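You operate a simulated robot arm through the tools that you are given. There is no shell and no other tool. Be economical: measure what you need, move in short steps, check, and stop when the job is done.

The job below is to be done with a simulated robot arm. You get a single attempt, and the scene is never put back.

TASK
Sponge off the rack slime and the ledge grime with soap.
Fine: soap the orange sponge on the soap bar first and put it back on its spot. What is to be rubbed or washed off counts as gone when no trace of it is left.

It is judged by the outcome, as a careful person would: the job done as asked, and still so three seconds after it is handed in. It fails if anything else is knocked over, pushed out of place, dropped, spilled or broken.

THE ROBOT
A 6-joint arm with a two-finger parallel gripper on a trunk, on a base that drives. Base frame: it is fixed to the floor where the robot stands at the start and does not move with it; the origin is under the middle of the robot, x ahead of it, y to its left, z up. Readings come in cm, degrees, newtons and seconds.
With the tool pointing down near the work surface it reaches from about 20 to 84 cm from the robot's upright axis, wherever it stands. Its first joint turns from -166.0 to 166.0 degrees. Places, roughly: cold bath lever [90, 120, 80]; hot bath lever [100, 130, 70]; ledge grime [110, 120, 90]; plug knob [120, 140, 90]; rack slime [70, -10, 60]; shower switch [100, 110, 90]; soap bar [60, -30, 60]. Payload 3.91 kg.
Tool frame: the origin (TCP) lies between the finger pads and is the grasp point; the fingertips stand 3 cm ahead of it; z points along the fingers, y is the line along which they close. Largest opening 11 cm; finger width 2, thickness 1; the body of the gripper, 4.8 by 11.2 cm, starts 5.5 cm behind the TCP.
Orientation is told as [roll, pitch, yaw] about the base's x, y, z axes, in that order, counted from this pose: with the fingers straight down and closing along the base's y, the tool's x points along the base's -x, its y along +y and its z along -z.

THE INTERFACE
- The arm moves only by the tool send_rows. Its argument "steps" is a list of rows, each a list of 3 entries, a list of its own where there are three numbers: the shift along the tool's x, y, z in cm, then the turn, a rotation vector about the tool's x, y, z in rad, then the gripper command, from -1 (fully open) to 1 (shut), values between in proportion. In form: [[[x, y, z], [rx, ry, rz], hand], ...]. A call has 1 to 12 rows; each row is the pose to reach, as a shift and turn from the pose commanded when the call began, along the tool's axes at that moment. A row lasts 0.2 s, in which the tool goes at most 5 cm and 8.6 degrees; a call with a longer step from one row to the next is refused whole, and so is a gripper value outside its range. A pose out of reach is approached as far as the arm can. The call stops where the force on the tool passes 90 N (or 10 N more than at its start, if that is more) or the arm is blocked; 0.2 s more then pass. The fingers move at their own pace (about 10.8 cm/s each) and stop on an object; they squeeze with about 29 N. The grip force told is the motor's: it shows also when the fingers shut on nothing. Time passes only in rows, and 0.2 s behind the last, so rows that repeat a pose let the fingers close. The reply holds the time, the measured pose of the TCP, the force on the tool along the base axes, the opening and the grip force, in the units named above and with some noise, with the torque about the TCP (base axes, N m) and any sound that the robot's microphone picked up, and new pictures: "pictures" is both (left out), scene, wrist or none.
- Cameras (640 x 400 px; columns grow to the right, rows downward): "scene" is now at [-9.83, -2.91, 135.61]; the picture's right is [-0.28, -0.96, -0.00], its down [-0.67, 0.20, -0.72] and it looks along [0.69, -0.20, -0.70] (base axes); focal length 254 px, centre (320, 200). "wrist" rides on the gripper at [7.7, 0.7, -11.5] in the tool frame; the picture's right is [-0.09, 1.00, 0.00], its down [-0.80, -0.07, -0.59] and it looks along [-0.59, -0.05, 0.80] (tool axes); focal length 270 px, centre (320, 200).
- move_column(by): slides the trunk up (or, below 0, down) by that many cm; the arm and the scene camera ride with it, the base frame stays. It gives what a move gives, with no picture.
- drive_base(legs): drives the robot by 1 to 6 legs, each [ahead, left, turn to the left] in cm, cm and degrees, along the robot's own axes; the way and the turn of a leg run together, so that a leg with both is an arc; at most 150 cm and 180 degrees a leg. The arm and the cameras ride along, it lands a little off, and it stops where it bumps. It gives what a move gives, and a new picture of the scene camera.
- pan_tilt(pan, tilt): turns the head with the scene camera to pan (to the left, within 86 degrees either way) and tilt (down, from -29 to 69), counted from straight ahead of the robot. It gives what a move gives, and a new picture of the scene camera.
- probe_pixels(camera, pixels): for up to 12 pixels [column, row] of the newest picture of that camera ("zoom" is the newest enlarged one), the place [x, y, z] in the base frame of the surface seen there, good to about 0.2 cm, but the place of the scene camera against the robot may be out by one fixed shift of up to 1.2 cm in any direction. It takes no simulated time.
- zoom(camera, box): a new picture of the part [left, top, right, bottom] of that camera's present view, enlarged. It takes no simulated time.
- sign_off(): hands the job in; it is judged then, once.

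Go step by step. Measure first, check grasps and placings, and put right what went wrong. The budget is 80 turns and 260 pictures, counting those below and the enlarged ones. Unless the task says otherwise, let go and move clear before handing in, and close with one line.

The tools are called after "Emit:" as name(argument=value, ...) on one line, values as JSON. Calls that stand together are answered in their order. send_rows: Moves the arm, as the interface text tells. Its arguments: {"type":"object","properties":{"steps":{"type":"array","items":{"type":"array"}},"pictures":{"type":"string","enum":["both","scene","wrist","none"]}},"required":["steps"]} The other tools are called the same way: move_column (by) slides the trunk up or down; drive_base (legs) drives the base; pan_tilt (pan, tilt) turns the head that bears the scene camera; probe_pixels (camera, pixels) gives the place of the surface under pixels of a picture; zoom (camera, box) takes an enlarged picture of a part of a camera's view; sign_off () hands the job in.

At the start:

```text
time: 0.0
tcp_pos: [40.46, -16.61, 89.69]
tool_rot: [0.1, -0.2, 0.0]
wrist_force: [0.3, 0.1, -0.7]
moment: [0.02, -0.01, -0.01]
opening: 11.02
grip_force: 0.1
trunk travel left (down, up): [-30.0, 24.0]
robot x, y, heading: [-0.07, 0.05, 0.1]
head pan, tilt: [-16.5, 44.5]
```

scene: 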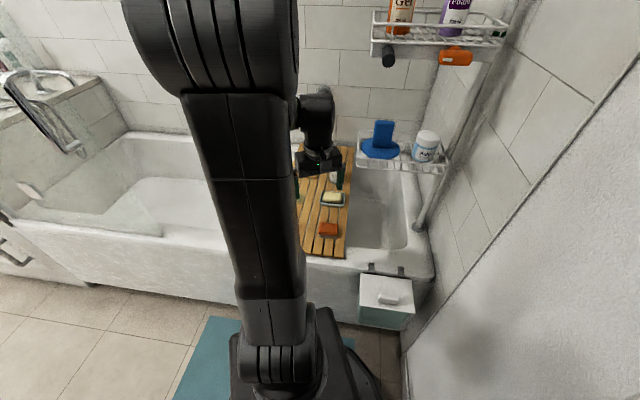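
wrist: 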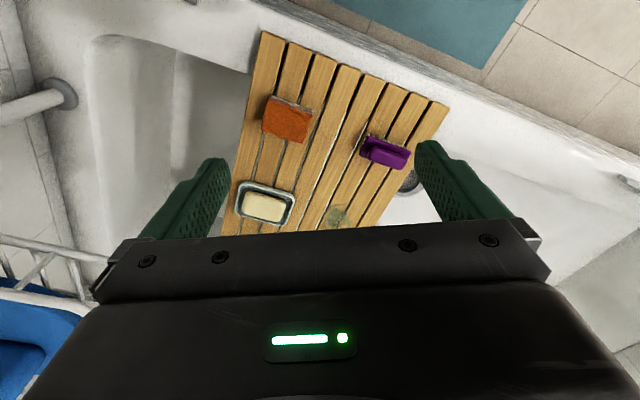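

The wrist picture shows the orange sponge (288,120), the soap bar (265,207), a purple object (385,152) and the slime near (338,215). I'll probe these and zoom in.

Emit:
probe_pixels(camera="wrist", pixels=[[288, 118], [268, 97], [312, 110], [305, 142], [264, 132], [265, 207], [385, 148], [338, 213], [320, 208], [350, 222], [250, 150], [340, 165]])

Emit:
zoom(camera="wrist", box=[220, 60, 460, 240])

Emit:
pan_tilt(pan=45, tilt=25)

```text
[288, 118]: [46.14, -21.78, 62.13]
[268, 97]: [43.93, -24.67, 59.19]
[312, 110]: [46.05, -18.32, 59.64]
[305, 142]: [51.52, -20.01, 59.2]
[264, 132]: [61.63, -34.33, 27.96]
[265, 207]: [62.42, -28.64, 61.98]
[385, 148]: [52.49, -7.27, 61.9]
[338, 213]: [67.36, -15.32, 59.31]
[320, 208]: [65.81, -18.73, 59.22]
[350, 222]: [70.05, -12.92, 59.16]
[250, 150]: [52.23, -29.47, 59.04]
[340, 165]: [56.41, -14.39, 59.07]
```

```text
2.22 times, centred on (340, 150) of wrist
```

zoom: 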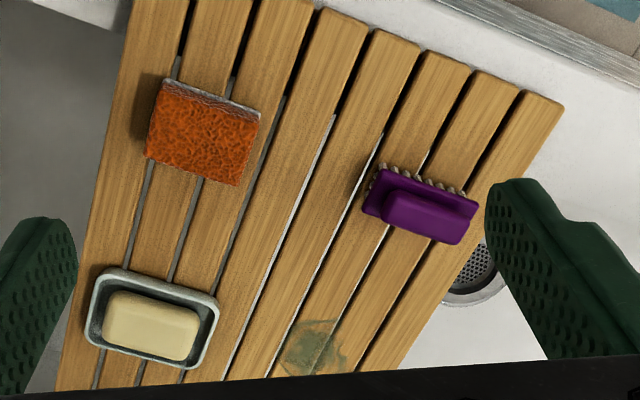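

```text
time: 1.3
tcp_pos: [40.67, -16.49, 89.69]
tool_rot: [0.0, 0.1, 0.0]
wrist_force: [0.1, -0.5, -0.4]
moment: [0.01, 0.01, 0.02]
opening: 11.0
grip_force: 0.0
trunk travel left (down, up): [-30.0, 24.0]
robot x, y, heading: [0.14, 0.02, -0.2]
head pan, tilt: [45.0, 25.0]
```

scene: 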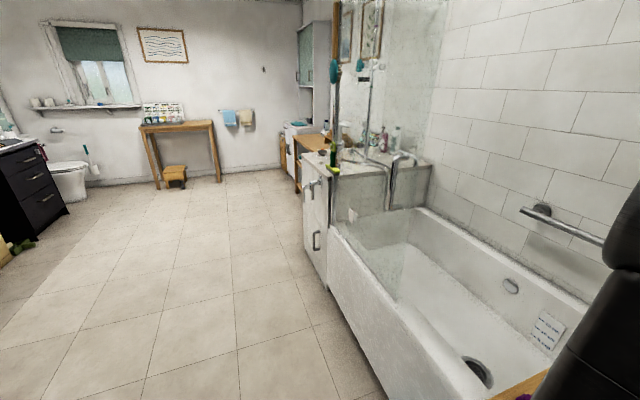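

The far ledge with levers lies around (390,160), with a glass screen in front. I'll zoom and probe it.

Emit:
zoom(camera="scene", box=[290, 110, 450, 310])

Emit:
probe_pixels(camera="scene", pixels=[[375, 180], [330, 175], [405, 165], [430, 165], [385, 160], [350, 160], [370, 120], [340, 120], [350, 240], [390, 290], [430, 330], [470, 370]])

```text
2.00 times, centred on (370, 210) of scene
```

zoom: 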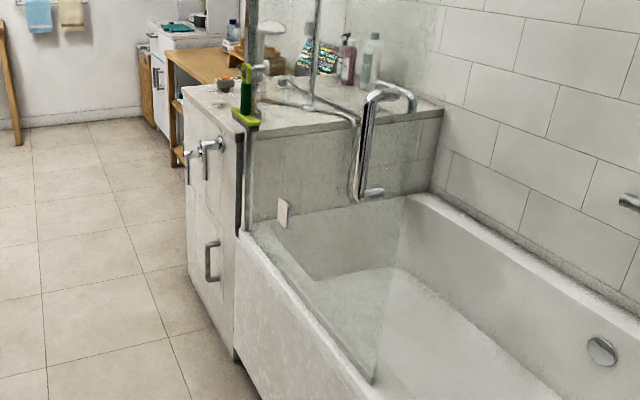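

```text
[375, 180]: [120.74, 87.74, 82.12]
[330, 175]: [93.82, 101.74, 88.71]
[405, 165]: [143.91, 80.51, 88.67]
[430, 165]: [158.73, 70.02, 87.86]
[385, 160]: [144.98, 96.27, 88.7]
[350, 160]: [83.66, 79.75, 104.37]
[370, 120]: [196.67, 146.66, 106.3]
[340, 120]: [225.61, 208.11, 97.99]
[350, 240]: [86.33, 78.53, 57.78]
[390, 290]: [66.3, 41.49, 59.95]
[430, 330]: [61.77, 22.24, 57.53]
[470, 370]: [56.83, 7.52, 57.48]
```

Now measuring the rack objects finely from the wrist view.

Emit:
zoom(camera="wrist", box=[220, 80, 380, 240])

```text
2.50 times, centred on (300, 160) of wrist
```

zoom: 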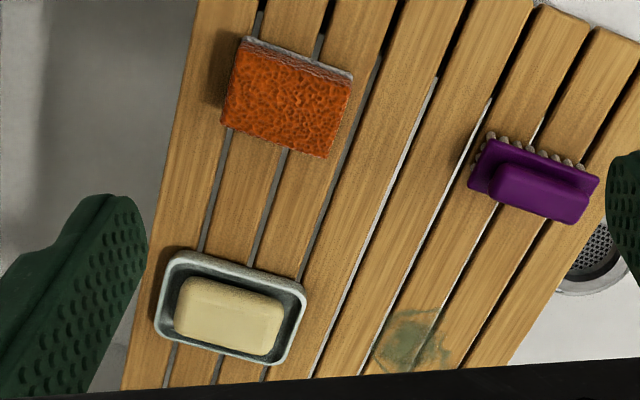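

Emit:
probe_pixels(camera="zoom", pixels=[[245, 47], [349, 82], [325, 152], [228, 122], [185, 282], [282, 310], [270, 350], [178, 325], [165, 262], [300, 288], [230, 300], [286, 355]])

Emit:
probe_pixels(camera="zoom", pixels=[[395, 315], [440, 315], [375, 355], [450, 360], [245, 39], [490, 145], [595, 180], [570, 220], [470, 185], [286, 100], [410, 340], [440, 372]])

```text
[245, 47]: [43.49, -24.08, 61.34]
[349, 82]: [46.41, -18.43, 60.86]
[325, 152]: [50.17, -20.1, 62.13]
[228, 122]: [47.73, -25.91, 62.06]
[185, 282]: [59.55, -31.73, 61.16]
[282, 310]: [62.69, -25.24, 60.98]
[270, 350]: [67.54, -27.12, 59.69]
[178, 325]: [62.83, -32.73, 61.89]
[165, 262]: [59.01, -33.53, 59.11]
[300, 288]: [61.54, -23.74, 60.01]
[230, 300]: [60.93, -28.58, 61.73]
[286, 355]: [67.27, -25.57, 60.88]
```

```text
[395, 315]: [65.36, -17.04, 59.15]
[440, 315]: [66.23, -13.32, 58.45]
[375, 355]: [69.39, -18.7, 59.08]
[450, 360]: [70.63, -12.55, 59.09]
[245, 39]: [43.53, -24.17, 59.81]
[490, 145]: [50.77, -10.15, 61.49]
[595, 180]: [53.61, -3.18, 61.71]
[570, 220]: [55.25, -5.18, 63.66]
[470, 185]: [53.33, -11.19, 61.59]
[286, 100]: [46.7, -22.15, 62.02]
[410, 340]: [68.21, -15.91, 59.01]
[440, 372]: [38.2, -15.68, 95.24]
```

The orange sponge is centred near (47,-22), top z 62.1, about 6.4 x 4.4 cm with its long axis at about 66°. I'll hover above it, yawed -24°.

Emit:
send_rows(steps=[[[-1.3, -1.1, 2.9], [0, 0, 0.084], -1], [[-2.5, -2.2, 5.8], [0, 0, 0.168], -1], [[-3.8, -3.4, 8.7], [0, 0, 0.252], -1], [[-5.0, -4.5, 11.6], [0, 0, 0.335], -1], [[-6.3, -5.6, 14.7], [0, 0, 0.419], -1], [[-6.3, -5.6, 14.7], [0, 0, 0.419], -1]], pictures="wrist")

```text
time: 2.7
tcp_pos: [46.93, -22.35, 74.94]
tool_rot: [-0.1, 0.2, -24.1]
wrist_force: [-0.4, -0.2, 0.5]
moment: [0.0, 0.04, 0.0]
opening: 10.96
grip_force: 0.0
trunk travel left (down, up): [-30.0, 24.0]
robot x, y, heading: [-0.14, 0.04, 0.1]
head pan, tilt: [45.0, 25.0]
```

wrist: 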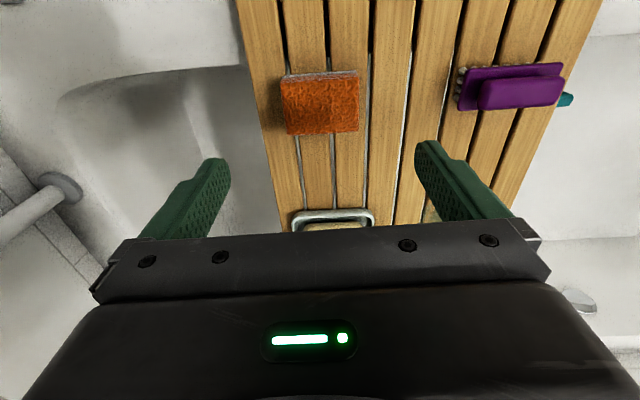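

The sponge looks aligned with the fingers at (320,105). I'll probe its corners again to confirm its centre.

Emit:
probe_pixels(camera="wrist", pixels=[[283, 78], [357, 74], [358, 129], [288, 133], [320, 104], [284, 105], [357, 102], [320, 131], [320, 77], [460, 88], [390, 130]])

```text
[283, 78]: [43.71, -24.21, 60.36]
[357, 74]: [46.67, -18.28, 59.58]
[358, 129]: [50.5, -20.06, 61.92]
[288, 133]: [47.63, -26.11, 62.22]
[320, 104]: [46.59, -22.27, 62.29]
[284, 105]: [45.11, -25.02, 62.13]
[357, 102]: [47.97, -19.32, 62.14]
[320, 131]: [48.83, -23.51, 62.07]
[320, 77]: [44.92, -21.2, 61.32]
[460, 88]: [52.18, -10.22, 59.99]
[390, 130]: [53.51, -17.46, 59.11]
```

TCP is right over the sponge centre. Descending to z 63.3 and closing.

Emit:
send_rows(steps=[[[0, 0, 4], [0, 0, 0], -1], [[0, 0, 8], [0, 0, 0], -1], [[0, 0, 10.5], [0, 0, 0], -1], [[0, 0, 11.6], [0, 0, 0], -1], [[0, 0, 11.6], [0, 0, 0], -1], [[0, 0, 11.6], [0, 0, 0], 1], [[0, 0, 11.6], [0, 0, 0], 1], [[0, 0, 11.6], [0, 0, 0], 1], [[0, 0, 11.6], [0, 0, 0], 1]], pictures="wrist")

```text
time: 4.7
tcp_pos: [46.94, -22.32, 63.33]
tool_rot: [0.0, 0.1, -24.0]
wrist_force: [0.3, 0.2, 0.0]
moment: [-0.01, 0.01, -0.05]
opening: 6.85
grip_force: 29.6
trunk travel left (down, up): [-30.0, 24.0]
robot x, y, heading: [0.12, -0.33, -0.0]
head pan, tilt: [45.0, 25.0]
```

wrist: 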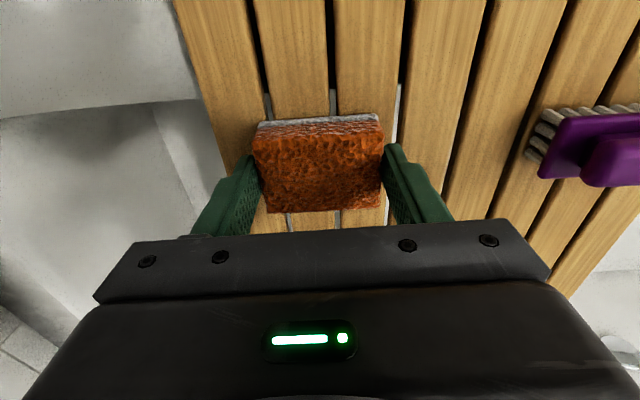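

Grip is firm at 6.85 cm. Lifting and moving halfway to the soap to look at it.

Emit:
send_rows(steps=[[[0, 0, -4], [0, 0, 0], 1], [[0, 0, -8], [0, 0, 0], 1], [[-4, 0.1, -9], [0, 0, 0], 1], [[-8, 0.2, -9], [0, 0, 0], 1], [[-8, 0.2, -9], [0, 0, 0], 1]], pictures="wrist")

```text
time: 5.9
tcp_pos: [54.42, -25.33, 72.35]
tool_rot: [0.0, 0.1, -24.1]
wrist_force: [0.0, 0.6, -0.9]
moment: [-0.01, 0.0, 0.02]
opening: 6.89
grip_force: 29.6
trunk travel left (down, up): [-30.0, 24.0]
robot x, y, heading: [-0.07, -0.06, -0.2]
head pan, tilt: [45.0, 25.0]
```

wrist: 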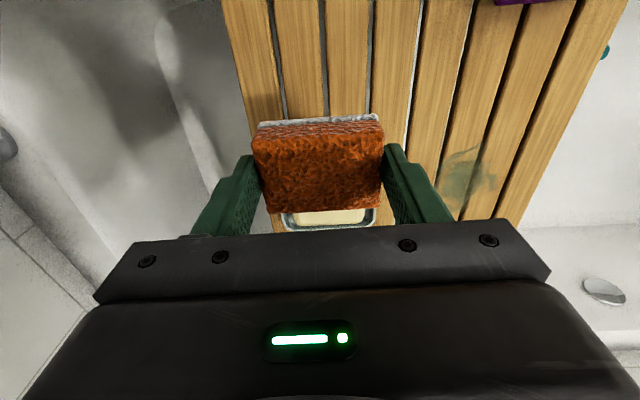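

Slime is visible at (468,175) and the soap is behind the sponge. I'll move over the soap centre (62.8,-29.2) and descend softly to near contact.

Emit:
send_rows(steps=[[[-4.6, -0.1, 0], [0, 0, 0], 1], [[-9.2, -0.15, 0], [0, 0, 0], 1], [[-9.2, -0.15, 3], [0, 0, 0], 1], [[-9.2, -0.15, 5], [0, 0, 0], 1], [[-9.2, -0.15, 5.6], [0, 0, 0], 1], [[-9.2, -0.15, 6.0], [0, 0, 0], 1], [[-9.2, -0.15, 6.2], [0, 0, 0], 1]], pictures="none")

Emit:
pan_tilt(pan=-16, tilt=44)

```text
time: 7.5
tcp_pos: [62.62, -29.06, 66.16]
tool_rot: [-0.1, 0.0, -24.0]
wrist_force: [-0.7, 1.0, 5.0]
moment: [-0.04, 0.1, -0.04]
opening: 6.89
grip_force: 28.8
trunk travel left (down, up): [-30.0, 24.0]
robot x, y, heading: [-0.23, 0.21, 0.2]
head pan, tilt: [45.0, 25.0]
```

```text
time: 8.8
tcp_pos: [62.64, -29.23, 66.34]
tool_rot: [0.0, 0.0, -24.1]
wrist_force: [1.5, -1.7, 8.8]
moment: [-0.04, -0.03, -0.01]
opening: 6.88
grip_force: 28.9
trunk travel left (down, up): [-30.0, 24.0]
robot x, y, heading: [-0.25, 0.0, 0.0]
head pan, tilt: [-16.0, 44.0]
```

scene: 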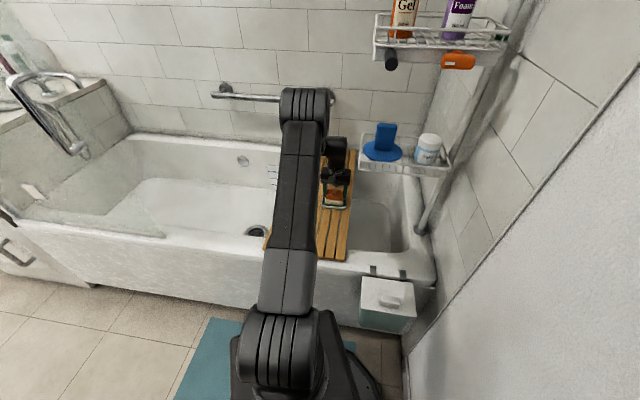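

Contact with the soap at about 7 N. Rubbing with small strokes, then lifting.

Emit:
send_rows(steps=[[[0, 0.8, 0], [0, 0, 0], 1], [[0, -0.8, 0], [0, 0, 0], 1], [[0, 0.8, 0], [0, 0, 0], 1], [[0, -0.8, 0], [0, 0, 0], 1], [[0.6, 0, 0], [0, 0, 0], 1], [[-0.6, 0, 0], [0, 0, 0], 1], [[0.6, 0, 0], [0, 0, 0], 1], [[0, 0, 0], [0, 0, 0], 1], [[0, 0, -3], [0, 0, 0], 1], [[0, 0, -7], [0, 0, 0], 1], [[4, 0, -9], [0, 0, 0], 1], [[4, 0, -9], [0, 0, 0], 1]], pictures="both")

```text
time: 11.4
tcp_pos: [59.07, -27.54, 75.19]
tool_rot: [0.0, -0.1, -24.0]
wrist_force: [0.7, -0.1, -0.3]
moment: [-0.01, -0.01, 0.02]
opening: 6.86
grip_force: 28.7
trunk travel left (down, up): [-30.0, 24.0]
robot x, y, heading: [-0.24, 0.24, -0.0]
head pan, tilt: [-16.0, 44.0]
```

scene: 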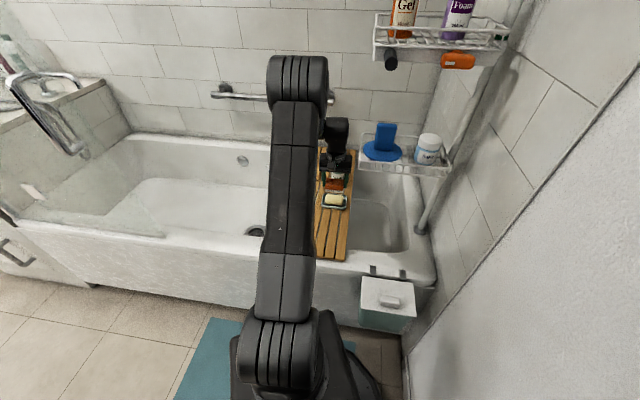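
wrist: 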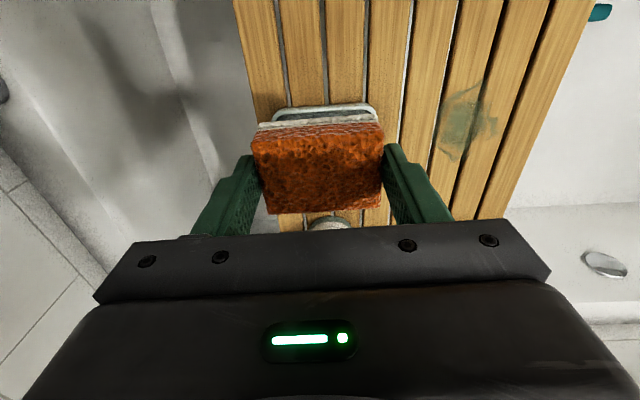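

The soap stays in its dish at (335,200). I notice something grey at (330,222) in the wrist view; I'll look closer and measure the slime extent.

Emit:
zoom(camera="wrist", box=[230, 70, 530, 240])

Emit:
probe_pixels(camera="wrist", pixels=[[330, 222], [312, 226], [348, 222], [440, 140], [465, 88], [495, 125], [455, 165], [470, 125], [440, 110], [435, 155]])

Emit:
zoom(camera="scene", box=[290, 130, 410, 270])

```text
2.13 times, centred on (380, 155) of wrist
```

zoom: 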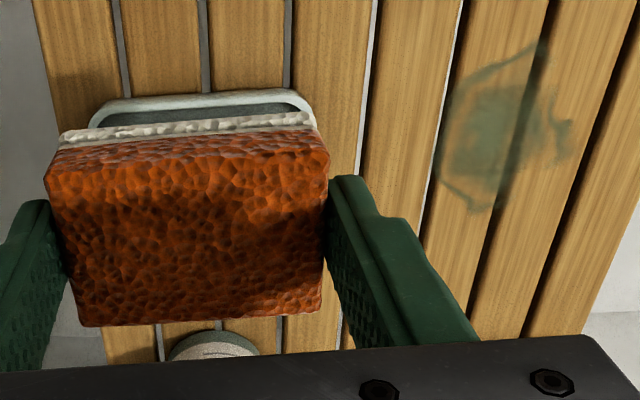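

```text
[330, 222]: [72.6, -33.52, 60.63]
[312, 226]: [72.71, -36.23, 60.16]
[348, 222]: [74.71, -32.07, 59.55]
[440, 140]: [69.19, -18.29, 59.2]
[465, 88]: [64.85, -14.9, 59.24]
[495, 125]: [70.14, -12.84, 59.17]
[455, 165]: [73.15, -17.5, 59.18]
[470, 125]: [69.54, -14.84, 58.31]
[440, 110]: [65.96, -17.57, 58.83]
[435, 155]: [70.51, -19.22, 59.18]
```

```text
2.86 times, centred on (350, 200) of scene
```

zoom: 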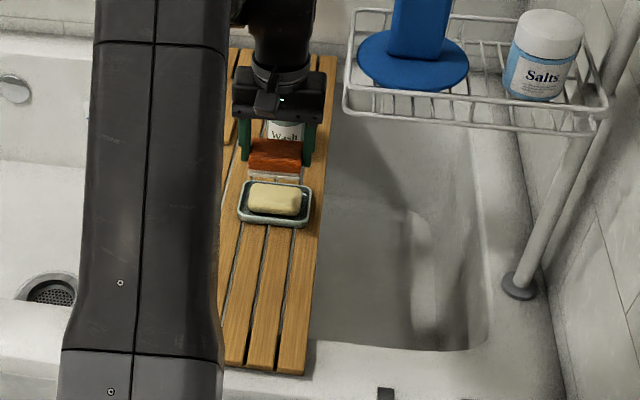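

A foam layer shows on the sponge; the grey thing is a wash bottle at (73,-34), well clear. Slime spans about x' 64.5–74.5 and y' 10.5–17.5 in the yawed frame; I move over its near end and go down to contact.

Emit:
send_rows(steps=[[[-0.5, 4, 0], [0, 0, 0], 1], [[-0.8, 8, 0], [0, 0, 0], 1], [[-1, 12, 0], [0, 0, 0], 1], [[-1.2, 15.1, 0], [0, 0, 0], 1], [[-1.2, 15.1, 4], [0, 0, 0], 1], [[-1.2, 15.1, 8], [0, 0, 0], 1], [[-1.2, 15.1, 10.5], [0, 0, 0], 1], [[-1.2, 15.1, 11.5], [0, 0, 0], 1], [[-1.2, 15.1, 11.9], [0, 0, 0], 1], [[-1.2, 15.1, 12.0], [0, 0, 0], 1]], pictures="wrist")

```text
time: 13.6
tcp_pos: [66.17, -14.22, 63.28]
tool_rot: [0.0, -0.1, -24.1]
wrist_force: [-0.6, 0.2, 10.2]
moment: [0.05, 0.13, -0.03]
opening: 6.85
grip_force: 29.3
trunk travel left (down, up): [-30.0, 24.0]
robot x, y, heading: [-0.02, -0.34, -0.0]
head pan, tilt: [-16.0, 44.0]
```

wrist: 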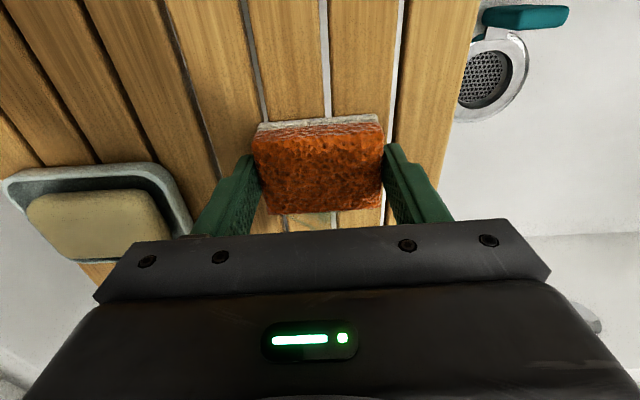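

10 N of contact. Rubbing back and forth over the slime.

Emit:
send_rows(steps=[[[1, 0, 0], [0, 0, 0], 1], [[-2.2, 0, 0], [0, 0, 0], 1], [[-5.4, 0, 0], [0, 0, 0], 1], [[-8.5, 0, 0], [0, 0, 0], 1], [[-8.5, -1.8, 0], [0, 0, 0], 1], [[-5.4, -1.8, 0], [0, 0, 0], 1], [[-2.2, -1.8, 0], [0, 0, 0], 1], [[1, -1.8, 0], [0, 0, 0], 1], [[1, 0.5, 0], [0, 0, 0], 1], [[1, 2, 0], [0, 0, 0], 1], [[-2.2, 2, 0], [0, 0, 0], 1], [[-5.4, 2, 0], [0, 0, 0], 1]], pictures="none")

Emit:
send_rows(steps=[[[-3.1, 0, 0], [0, 0, 0], 1], [[0, 0, 0], [0, 0, 0], 1], [[3.2, 0, 0], [0, 0, 0], 1], [[6.4, 0, 0], [0, 0, 0], 1], [[6.4, -2, 0], [0, 0, 0], 1], [[3.2, -2, 0], [0, 0, 0], 1], [[0, -2, 0], [0, 0, 0], 1], [[-3.1, -2, 0], [0, 0, 0], 1], [[0, -2, -3], [0, 0, 0], 1], [[4, -2, -6], [0, 0, 0], 1], [[8, -2, -9], [0, 0, 0], 1], [[11, -2, -12], [0, 0, 0], 1]], pictures="wrist")

```text
time: 16.2
tcp_pos: [71.99, -14.57, 63.23]
tool_rot: [0.0, 0.1, -24.0]
wrist_force: [-0.1, 0.2, -0.7]
moment: [0.03, 0.0, 0.0]
opening: 6.84
grip_force: 29.0
trunk travel left (down, up): [-30.0, 24.0]
robot x, y, heading: [-0.21, -0.25, -0.0]
head pan, tilt: [-16.0, 44.0]
```

```text
time: 18.8
tcp_pos: [61.12, -11.97, 74.98]
tool_rot: [0.0, 0.1, -23.9]
wrist_force: [0.8, -0.1, 0.0]
moment: [0.02, 0.0, 0.03]
opening: 6.86
grip_force: 29.0
trunk travel left (down, up): [-30.0, 24.0]
robot x, y, heading: [-0.12, 0.18, -0.0]
head pan, tilt: [-16.0, 44.0]
```

wrist: 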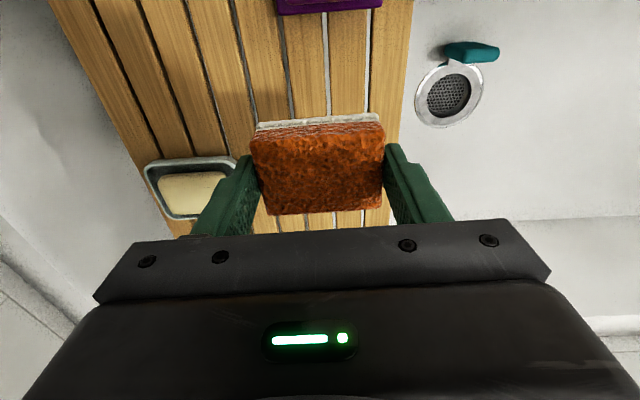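

The slime spot is hidden behind the sponge; I'll shift sideways to check.

Emit:
send_rows(steps=[[[2, -4, 0], [0, 0, 0], 1], [[3, -8, 0], [0, 0, 0], 1], [[4, -12, -1], [0, 0, 0], 1], [[4, -12, -1], [0, 0, 0], 1]], pictures="wrist")

Emit:
zoom(camera="wrist", box=[360, 60, 560, 220])

```text
time: 19.8
tcp_pos: [52.46, -21.21, 76.18]
tool_rot: [-0.1, 0.2, -24.0]
wrist_force: [0.1, -0.1, -1.1]
moment: [0.0, 0.03, 0.01]
opening: 6.86
grip_force: 28.8
trunk travel left (down, up): [-30.0, 24.0]
robot x, y, heading: [-0.13, 0.24, -0.1]
head pan, tilt: [-16.0, 44.0]
```

wrist: 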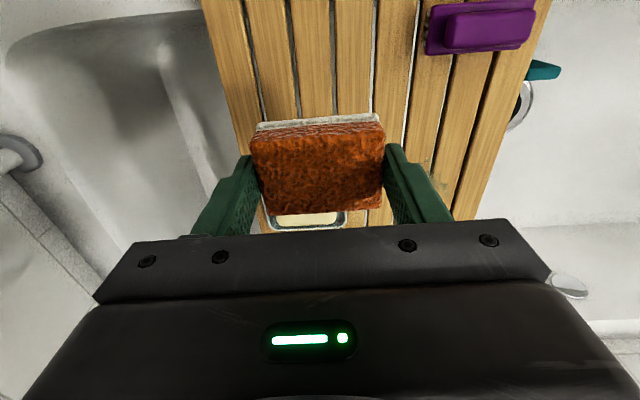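

```text
2.50 times, centred on (460, 140) of wrist
```

zoom: 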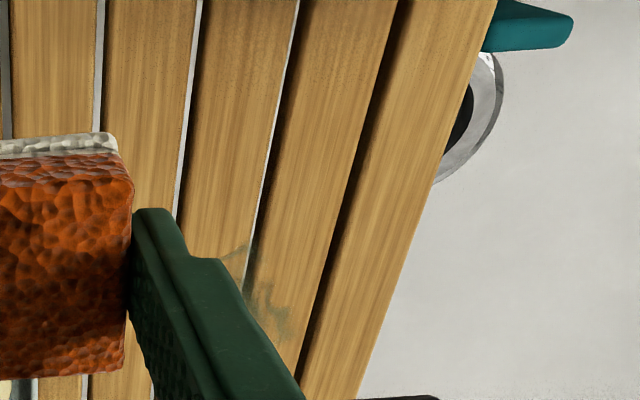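

Some faint slime remains near zoom (260,290). Moving to the vantage used before.

Emit:
send_rows(steps=[[[-4.3, -1.5, 0], [0, 0, 0], 1], [[-8.6, -3.1, 0], [0, 0, 0], 1], [[-8.6, -3.1, 0], [0, 0, 0], 1]], pictures="wrist")

Emit:
zoom(camera="wrist", box=[380, 60, 560, 200])

```text
time: 20.6
tcp_pos: [59.3, -27.63, 76.2]
tool_rot: [0.0, 0.1, -24.0]
wrist_force: [-0.5, 0.0, -0.1]
moment: [-0.03, 0.02, -0.02]
opening: 6.84
grip_force: 29.2
trunk travel left (down, up): [-30.0, 24.0]
robot x, y, heading: [0.33, -0.18, 0.1]
head pan, tilt: [-16.0, 44.0]
```

wrist: 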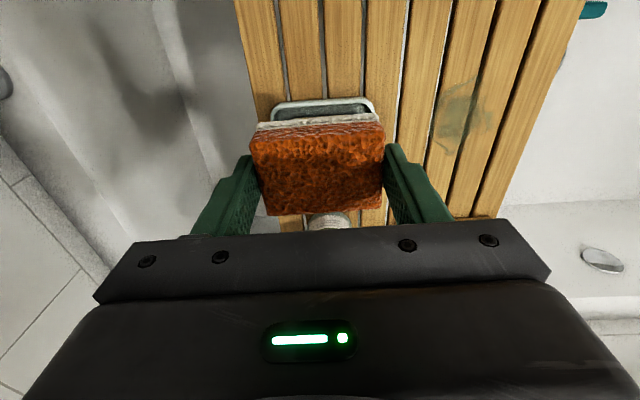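

```text
2.86 times, centred on (470, 130) of wrist
```

zoom: 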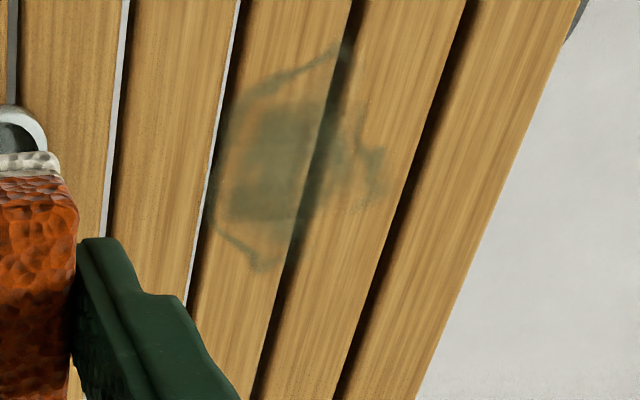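

The slime is only faded, since contact was lost during part of the strokes. I'll repeat with somewhat more pressure.

Emit:
send_rows(steps=[[[-0.5, 4, 0], [0, 0, 0], 1], [[-0.8, 8, 0], [0, 0, 0], 1], [[-1, 12, 0], [0, 0, 0], 1], [[-1.1, 15.1, 0], [0, 0, 0], 1], [[-1.1, 15.1, 4], [0, 0, 0], 1], [[-1.1, 15.1, 8], [0, 0, 0], 1], [[-1.1, 15.1, 11.5], [0, 0, 0], 1], [[-1.1, 15.1, 12.5], [0, 0, 0], 1], [[-1.1, 15.1, 13.0], [0, 0, 0], 1], [[-1.1, 15.1, 13.2], [0, 0, 0], 1], [[-2.6, 15.1, 13.3], [0, 0, 0], 1], [[-4.6, 15.1, 13.3], [0, 0, 0], 1]], pictures="none")

```text
time: 23.2
tcp_pos: [69.44, -15.6, 63.13]
tool_rot: [0.0, 0.1, -24.0]
wrist_force: [-11.5, 5.9, 17.7]
moment: [0.19, 0.42, 0.02]
opening: 6.87
grip_force: 28.8
trunk travel left (down, up): [-30.0, 24.0]
robot x, y, heading: [0.14, -0.35, -0.1]
head pan, tilt: [-16.0, 44.0]
```

17 N contact. Rubbing in strokes at this depth.

Emit:
send_rows(steps=[[[-2.5, 0, 0], [0, 0, 0], 1], [[-5, 0, 0], [0, 0, 0], 1], [[-2.5, 0, 0], [0, 0, 0], 1], [[0, 0, 0], [0, 0, 0], 1], [[2.5, 0, 0], [0, 0, 0], 1], [[5, 0, 0], [0, 0, 0], 1], [[5, -1.8, 0], [0, 0, 0], 1], [[2.5, -1.8, 0], [0, 0, 0], 1], [[0, -1.8, 0], [0, 0, 0], 1], [[-2.5, -1.8, 0], [0, 0, 0], 1], [[-5, -1.8, 0], [0, 0, 0], 1], [[-5, 0, 0], [0, 0, 0], 1]], pictures="none")

Emit:
send_rows(steps=[[[0, 1.8, 0], [0, 0, 0], 1], [[2.5, 1.8, 0], [0, 0, 0], 1], [[5, 1.8, 0], [0, 0, 0], 1], [[7.5, 1.8, 0], [0, 0, 0], 1], [[10, 1.8, 0], [0, 0, 0], 1], [[10, 0, 0], [0, 0, 0], 1], [[7.5, 0, 0], [0, 0, 0], 1], [[5, 0, 0], [0, 0, 0], 1], [[2.5, 0, 0], [0, 0, 0], 1], [[0, 0, 0], [0, 0, 0], 1], [[2.5, 0, 0], [0, 0, 0], 1], [[5, 0, 0], [0, 0, 0], 1]], pictures="none")

Emit:
send_rows(steps=[[[0, 0, -4], [0, 0, 0], 1], [[0, 0, -8.5], [0, 0, 0], 1], [[1, -4, -11], [0, 0, 0], 1], [[2, -8, -13], [0, 0, 0], 1], [[3, -12, -13], [0, 0, 0], 1], [[4, -15.1, -13], [0, 0, 0], 1], [[4, -15.1, -13], [0, 0, 0], 1]], pictures="wrist")

Emit:
zoom(camera="wrist", box=[380, 60, 560, 200])

```text
time: 25.8
tcp_pos: [74.07, -17.88, 62.66]
tool_rot: [0.0, 0.1, -24.1]
wrist_force: [-0.4, 0.1, -0.5]
moment: [-0.01, 0.02, -0.01]
opening: 6.87
grip_force: 29.3
trunk travel left (down, up): [-30.0, 24.0]
robot x, y, heading: [0.15, -0.13, 0.3]
head pan, tilt: [-16.0, 44.0]
```

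```text
time: 28.4
tcp_pos: [69.49, -15.69, 62.92]
tool_rot: [0.0, 0.1, -24.1]
wrist_force: [-0.4, 0.5, 0.3]
moment: [-0.03, 0.0, 0.0]
opening: 6.87
grip_force: 29.2
trunk travel left (down, up): [-30.0, 24.0]
robot x, y, heading: [-0.18, 0.07, 0.3]
head pan, tilt: [-16.0, 44.0]
```

```text
time: 30.0
tcp_pos: [59.82, -28.03, 75.85]
tool_rot: [-0.1, 0.1, -24.1]
wrist_force: [0.0, -0.2, -0.3]
moment: [0.01, 0.01, -0.03]
opening: 6.86
grip_force: 29.1
trunk travel left (down, up): [-30.0, 24.0]
robot x, y, heading: [0.2, 0.3, -0.2]
head pan, tilt: [-16.0, 44.0]
```

wrist: 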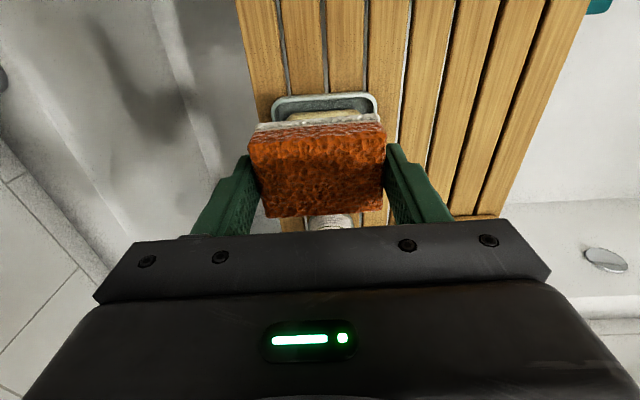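

```text
2.86 times, centred on (470, 130) of wrist
```

zoom: 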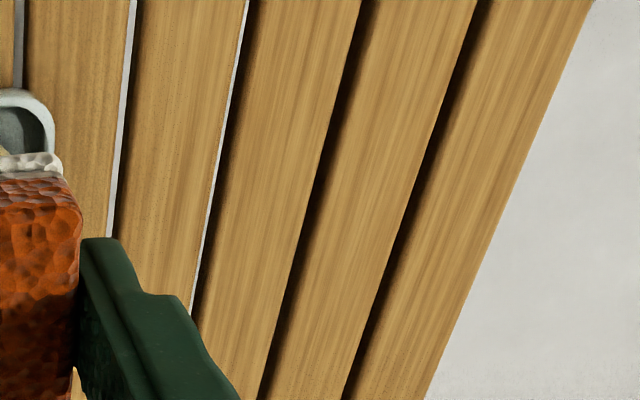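

The slime is gone (zoom clean). The sponge may have slid up in the grip, so I'll check its top relative to TCP, and that the rack and dish haven't moved.

Emit:
probe_pixels(camera="wrist", pixels=[[316, 175], [290, 150], [350, 150], [290, 205], [350, 205], [316, 120], [325, 113], [370, 105], [420, 150], [460, 100]])

Emit:
pan_tilt(pan=60, tilt=35)

```text
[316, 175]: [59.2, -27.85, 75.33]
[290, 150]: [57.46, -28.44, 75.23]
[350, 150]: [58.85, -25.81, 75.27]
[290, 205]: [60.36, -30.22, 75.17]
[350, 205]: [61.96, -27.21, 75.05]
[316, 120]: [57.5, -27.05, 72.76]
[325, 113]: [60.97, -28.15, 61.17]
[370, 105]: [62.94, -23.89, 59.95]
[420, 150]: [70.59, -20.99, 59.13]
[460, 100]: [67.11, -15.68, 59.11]
```

```text
time: 31.5
tcp_pos: [59.84, -28.1, 75.76]
tool_rot: [0.0, 0.1, -24.0]
wrist_force: [1.2, 0.5, -0.8]
moment: [0.02, 0.01, -0.05]
opening: 6.88
grip_force: 28.6
trunk travel left (down, up): [-30.0, 24.0]
robot x, y, heading: [0.02, 0.28, 0.1]
head pan, tilt: [60.0, 35.0]
```

scene: 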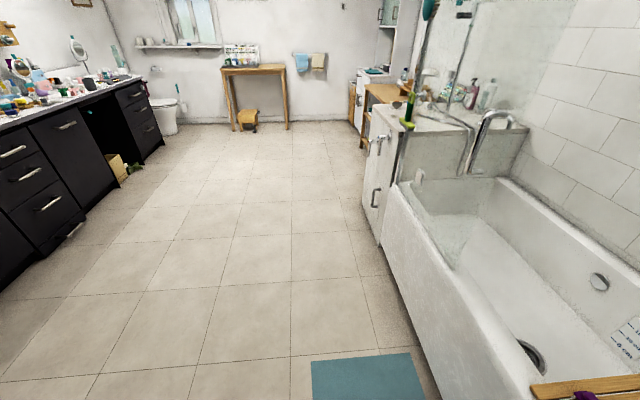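

The sponge slid up about 0.6 cm in the grip. I'll set it on its own spot and regrip with more protruding before going to the ledge.

Emit:
send_rows(steps=[[[4.8, 0, 0], [0, 0, 0], 1], [[9.5, 0, 0], [0, 0, 0], 1], [[14.1, 0, 0], [0, 0, 0], 1], [[14.1, 0, 5], [0, 0, 0], 1], [[14.1, 0, 9], [0, 0, 0], 1], [[14.1, 0, 12], [0, 0, 0], 1], [[14.1, 0, 12.9], [0, 0, 0], 1], [[14.1, 0, 12.9], [0, 0, 0], 1], [[14.1, 0, 12.9], [0, 0, 0], 0.1], [[14.1, 0, 12.9], [0, 0, 0], 0.1], [[14.1, 0, 12.2], [0, 0, 0], 0.1], [[14.1, 0, 12.2], [0, 0, 0], 0.1]], pictures="wrist")

```text
time: 34.1
tcp_pos: [46.77, -22.22, 63.69]
tool_rot: [-0.1, 0.1, -23.9]
wrist_force: [-0.9, 0.2, 0.2]
moment: [-0.02, 0.01, 0.0]
opening: 6.86
grip_force: 29.4
trunk travel left (down, up): [-30.0, 24.0]
robot x, y, heading: [-0.13, 0.25, 0.0]
head pan, tilt: [60.0, 35.0]
```

wrist: 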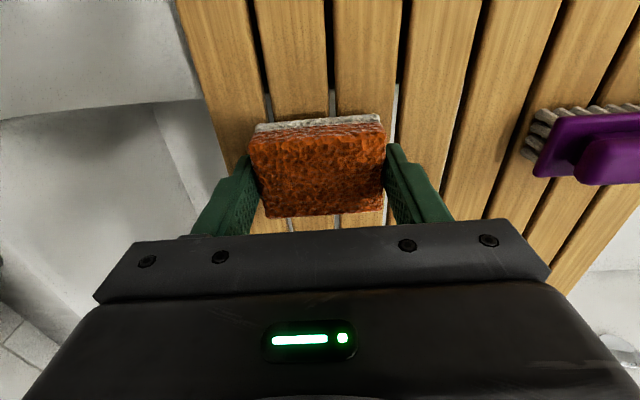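

A 0.1 command corresponds to 5 cm so it never opened; repeat with -0.5.

Emit:
send_rows(steps=[[[0, 0, 0.5], [0, 0, 0], 1], [[0, 0, 0.9], [0, 0, 0], 1], [[0, 0, 0.9], [0, 0, 0], -0.5], [[0, 0, 0.9], [0, 0, 0], -0.5], [[0, 0, 0.3], [0, 0, 0], -0.5], [[0, 0, 0.1], [0, 0, 0], -0.5], [[0, 0, 0.1], [0, 0, 0], -0.5], [[0, 0, 0.1], [0, 0, 0], 1], [[0, 0, 0.1], [0, 0, 0], 1], [[0, 0, 0.1], [0, 0, 0], 1]], pictures="wrist")

Emit:
probe_pixels(camera="wrist", pixels=[[316, 175], [290, 150], [350, 150], [300, 200], [350, 200], [316, 120]])

```text
time: 36.3
tcp_pos: [46.84, -22.13, 63.56]
tool_rot: [0.0, 0.2, -23.9]
wrist_force: [0.1, 0.6, 1.6]
moment: [0.05, -0.02, 0.0]
opening: 6.89
grip_force: 29.3
trunk travel left (down, up): [-30.0, 24.0]
robot x, y, heading: [0.39, 0.14, 0.1]
head pan, tilt: [60.0, 35.0]
```

wrist: 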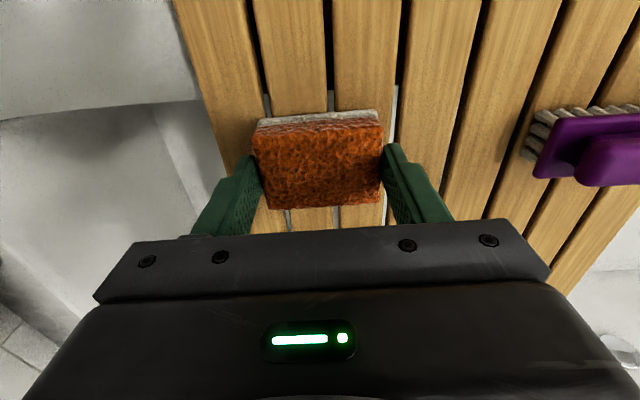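

```text
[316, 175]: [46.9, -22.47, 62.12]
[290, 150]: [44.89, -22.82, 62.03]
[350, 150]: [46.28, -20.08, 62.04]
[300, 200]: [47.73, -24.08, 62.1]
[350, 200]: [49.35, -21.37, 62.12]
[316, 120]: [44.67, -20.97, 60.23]
```

Regripped: the sponge now sticks out 1.4 cm beyond the tips. I'll lift, tuck the arm in, and probe floor features before driving to the ledge.

Emit:
send_rows(steps=[[[0, 0, -4.5], [0, 0, 0], 1], [[0, 0, -9], [0, 0, 0], 1], [[2, 0, -13], [0, 0, 0], 1], [[5, 0, -16], [0, 0, 0], 1], [[8, 0, -19], [0, 0, 0], 1], [[11, 0, -22], [0, 0, 0], 1], [[14, 0, -24], [0, 0, 0], 1], [[16, 0, -26], [0, 0, 0], 1]], pictures="none")

Emit:
probe_pixels(camera="scene", pixels=[[312, 362], [410, 354], [430, 395], [320, 395], [380, 250], [398, 190], [403, 122], [372, 200], [379, 140], [390, 118], [445, 262], [470, 150]])

Emit:
zoom(camera="scene", box=[340, 60, 540, 260])

```text
time: 38.1
tcp_pos: [32.27, -15.68, 89.59]
tool_rot: [0.1, 0.1, -24.0]
wrist_force: [-0.2, -1.0, -0.2]
moment: [-0.01, 0.0, -0.01]
opening: 6.86
grip_force: 28.6
trunk travel left (down, up): [-30.0, 24.0]
robot x, y, heading: [0.01, 0.09, -0.2]
head pan, tilt: [60.0, 35.0]
```

```text
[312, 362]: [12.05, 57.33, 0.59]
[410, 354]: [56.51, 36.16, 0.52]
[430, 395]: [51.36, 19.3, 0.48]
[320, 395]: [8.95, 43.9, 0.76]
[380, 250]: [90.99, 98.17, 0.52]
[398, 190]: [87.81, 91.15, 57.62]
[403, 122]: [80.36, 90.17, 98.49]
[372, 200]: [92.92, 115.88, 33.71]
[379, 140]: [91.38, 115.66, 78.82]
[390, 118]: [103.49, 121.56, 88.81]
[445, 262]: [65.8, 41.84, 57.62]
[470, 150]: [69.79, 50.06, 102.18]
```

```text
2.00 times, centred on (440, 160) of scene
```

zoom: 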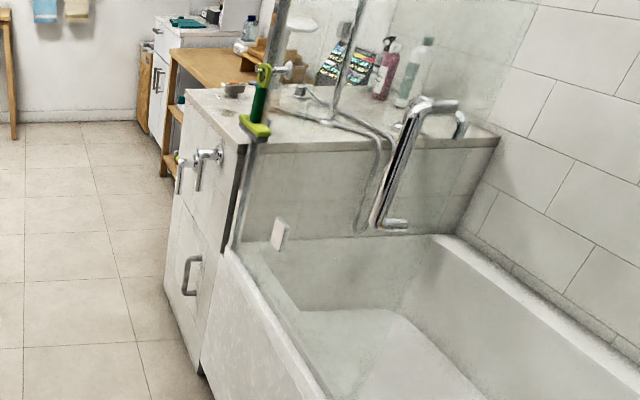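

The mat seems to run up to, maybe under, the robot. I'll look down to check before driving.

Emit:
pan_tilt(pan=50, tilt=69)

```text
time: 39.1
tcp_pos: [32.35, -15.78, 89.59]
tool_rot: [-0.1, 0.1, -24.0]
wrist_force: [-0.4, 0.5, 0.1]
moment: [0.01, 0.02, -0.02]
opening: 6.84
grip_force: 28.9
trunk travel left (down, up): [-30.0, 24.0]
robot x, y, heading: [-0.09, 0.08, 0.3]
head pan, tilt: [50.0, 68.8]
```

scene: 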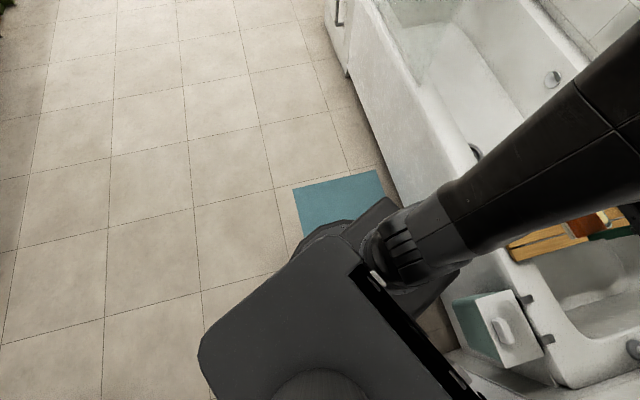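

The robot already stands on the mat's edge, so driving off it is fine. I'll back off 15 cm, turn right 24° to square up with the bath, and slide left along it.

Emit:
drive_base(legs=[[-15, 0, 0], [0, 0, -24], [0, 60, 0], [0, 60, 0]])

Emit:
pan_tilt(pan=15, tilt=40)

```text
time: 47.7
tcp_pos: [57.26, 82.38, 89.51]
tool_rot: [-0.1, 0.1, -47.9]
wrist_force: [0.0, -0.3, 0.1]
moment: [-0.01, 0.02, -0.01]
opening: 6.87
grip_force: 29.1
trunk travel left (down, up): [-30.0, 24.0]
robot x, y, heading: [34.22, 109.96, -23.9]
head pan, tilt: [50.0, 68.8]
```

scene: 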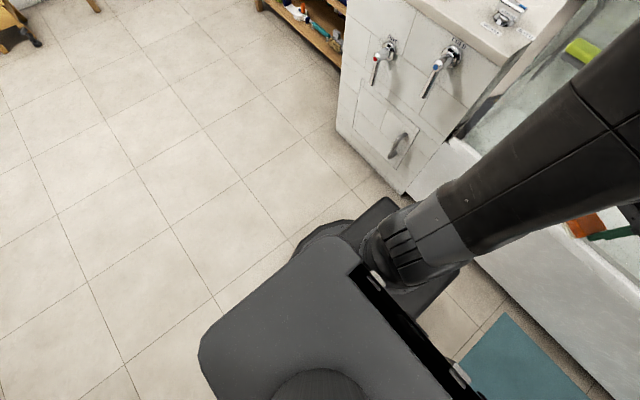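

```text
time: 48.7
tcp_pos: [57.31, 82.33, 89.56]
tool_rot: [-0.1, 0.1, -48.0]
wrist_force: [0.0, 0.5, 0.6]
moment: [0.01, 0.03, 0.0]
opening: 6.86
grip_force: 29.6
trunk travel left (down, up): [-30.0, 24.0]
robot x, y, heading: [34.45, 110.29, -24.2]
head pan, tilt: [15.0, 40.0]
```

scene: 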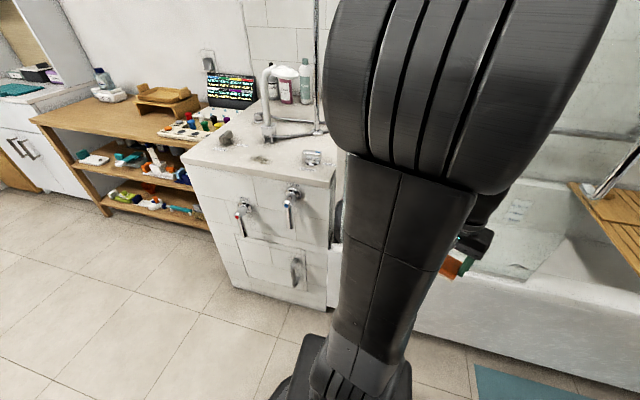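

Emit:
zoom(camera="scene", box=[160, 50, 360, 250])

Emit:
probe_pixels(camera="scene", pixels=[[260, 159], [225, 138], [310, 157], [292, 195], [240, 205], [182, 162], [330, 187], [270, 120], [318, 130], [285, 135], [270, 180], [298, 270]])

```text
2.00 times, centred on (260, 150) of scene
```

zoom: 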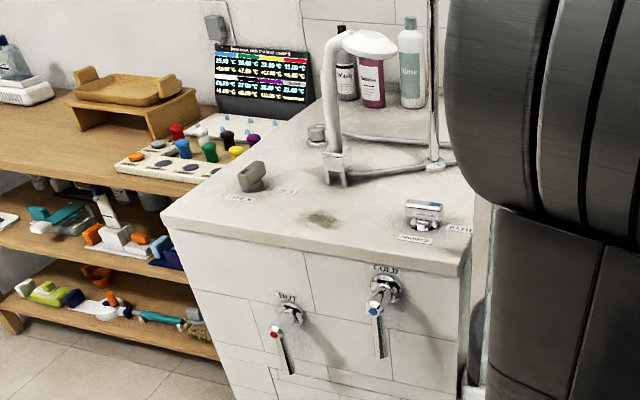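

```text
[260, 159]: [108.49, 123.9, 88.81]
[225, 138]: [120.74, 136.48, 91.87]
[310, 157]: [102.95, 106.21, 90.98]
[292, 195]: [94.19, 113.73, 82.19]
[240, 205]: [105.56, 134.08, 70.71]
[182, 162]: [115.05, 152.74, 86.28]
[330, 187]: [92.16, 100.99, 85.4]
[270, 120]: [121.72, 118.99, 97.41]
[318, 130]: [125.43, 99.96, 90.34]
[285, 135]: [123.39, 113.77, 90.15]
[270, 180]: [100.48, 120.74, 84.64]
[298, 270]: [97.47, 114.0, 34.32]
```

Grime is at about (108.5,123.9,88.8), with the switch, plug knob and spout around it. I'll drive left 42 cm and raise the trunk.

Emit:
drive_base(legs=[[0, 42, 0]])

Emit:
move_column(by=22)

```text
time: 51.3
tcp_pos: [74.17, 120.2, 89.47]
tool_rot: [-0.1, 0.1, -48.0]
wrist_force: [-0.7, 0.6, -0.6]
moment: [0.04, 0.01, 0.04]
opening: 6.84
grip_force: 29.6
trunk travel left (down, up): [-30.0, 24.0]
robot x, y, heading: [50.62, 147.94, -24.1]
head pan, tilt: [15.0, 40.0]
```

scene: 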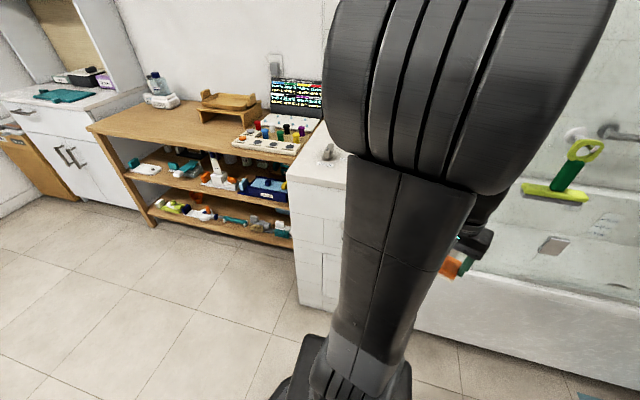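

```text
time: 53.6
tcp_pos: [74.26, 120.2, 111.52]
tool_rot: [-0.1, 0.1, -48.0]
wrist_force: [0.3, -0.5, -0.9]
moment: [-0.03, -0.01, -0.03]
opening: 6.86
grip_force: 29.1
trunk travel left (down, up): [-52.0, 2.0]
robot x, y, heading: [51.15, 147.74, -23.9]
head pan, tilt: [15.0, 40.0]
```

Moving over the ledge, to the left of the grime, turning the tool square, staying at z≈110 for a look.

Emit:
send_rows(steps=[[[-1.0, 3.9, 0], [0, 0, -0.042], 1], [[-2.1, 7.7, 0], [0, 0, -0.084], 1], [[-3.1, 11.6, 0], [0, 0, -0.126], 1], [[-4.1, 15.4, 0], [0, 0, -0.168], 1], [[-5.2, 19.3, 0], [0, 0, -0.21], 1], [[-6.2, 23.2, 0], [0, 0, -0.251], 1], [[-7.2, 27.0, 0], [0, 0, -0.293], 1], [[-8.2, 30.9, 0], [0, 0, -0.335], 1], [[-9.3, 34.7, 0], [0, 0, -0.377], 1], [[-10.3, 38.6, 0], [0, 0, -0.419], 1], [[-10.3, 38.6, 1], [0, 0, -0.419], 1], [[-10.3, 38.6, 1.5], [0, 0, -0.419], 1]], pictures="both")

```text
time: 56.2
tcp_pos: [109.75, 138.33, 110.07]
tool_rot: [-0.1, 0.2, -24.0]
wrist_force: [-0.7, -1.1, -0.3]
moment: [-0.01, 0.01, 0.01]
opening: 6.85
grip_force: 29.1
trunk travel left (down, up): [-52.0, 2.0]
robot x, y, heading: [50.85, 147.74, -24.1]
head pan, tilt: [15.0, 40.0]
```

scene: 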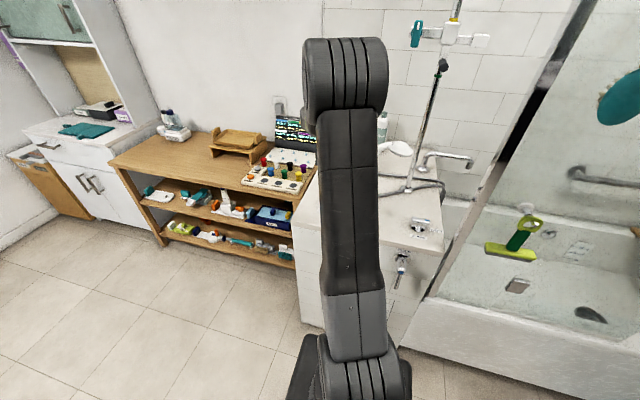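
wrist: 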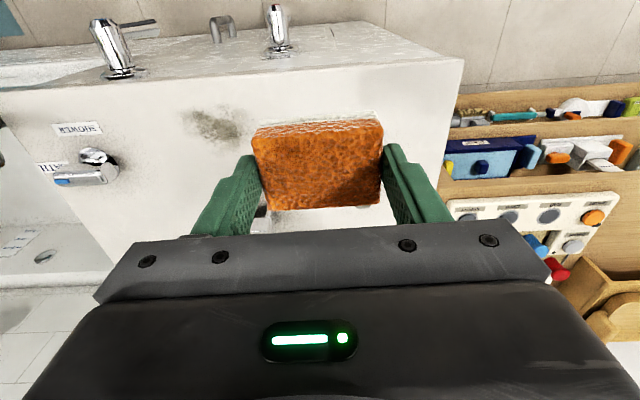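

Grime visible at (218,125) in the wrist picture. Zooming and probing it and the nearby knob and switch.

Emit:
zoom(camera="wrist", box=[40, 40, 340, 230])

Emit:
probe_pixels(camera="wrist", pixels=[[218, 125], [185, 112], [195, 112], [240, 130], [248, 120], [210, 143], [100, 165], [270, 213], [222, 80], [180, 150], [110, 170], [218, 108]])

```text
2.11 times, centred on (190, 135) of wrist
```

zoom: 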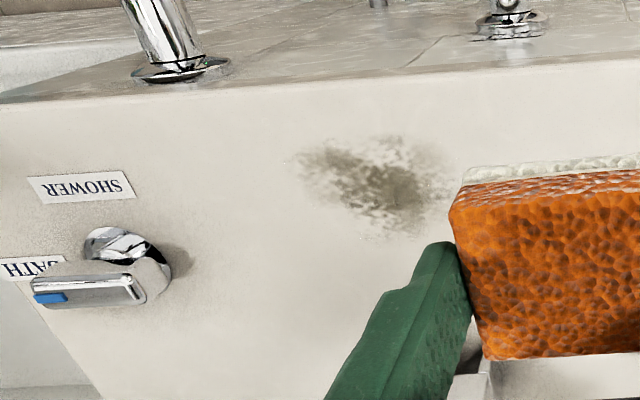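

```text
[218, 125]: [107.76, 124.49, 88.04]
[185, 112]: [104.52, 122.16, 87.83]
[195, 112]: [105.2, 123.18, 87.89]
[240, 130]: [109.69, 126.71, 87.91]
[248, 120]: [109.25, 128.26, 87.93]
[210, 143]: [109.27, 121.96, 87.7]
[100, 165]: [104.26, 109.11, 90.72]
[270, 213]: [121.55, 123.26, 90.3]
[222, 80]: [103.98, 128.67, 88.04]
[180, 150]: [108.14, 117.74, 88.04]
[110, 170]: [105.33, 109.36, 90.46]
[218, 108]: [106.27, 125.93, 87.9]
```

Grime spans roughly n 45–52, u 153–163 with surface z 87.9. Checking the tall fittings behind it for clearance.

Emit:
zoom(camera="scene", box=[360, 40, 500, 260])

Emit:
probe_pixels(camera="scene", pixels=[[440, 72], [432, 105], [420, 145], [408, 188], [395, 148], [425, 158], [470, 160], [435, 187], [388, 175], [398, 205], [420, 225], [384, 150]])

```text
1.82 times, centred on (430, 150) of scene
```

zoom: 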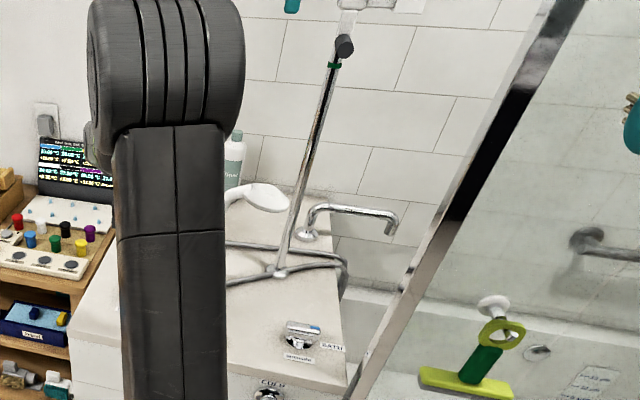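

```text
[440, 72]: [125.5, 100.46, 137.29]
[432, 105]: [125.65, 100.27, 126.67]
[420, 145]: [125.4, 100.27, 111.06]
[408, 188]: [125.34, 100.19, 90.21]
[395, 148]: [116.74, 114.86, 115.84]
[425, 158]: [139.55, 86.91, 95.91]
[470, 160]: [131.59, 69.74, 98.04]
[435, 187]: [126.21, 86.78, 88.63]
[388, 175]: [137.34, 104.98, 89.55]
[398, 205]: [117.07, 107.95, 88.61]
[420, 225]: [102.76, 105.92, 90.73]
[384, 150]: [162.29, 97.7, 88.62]
```

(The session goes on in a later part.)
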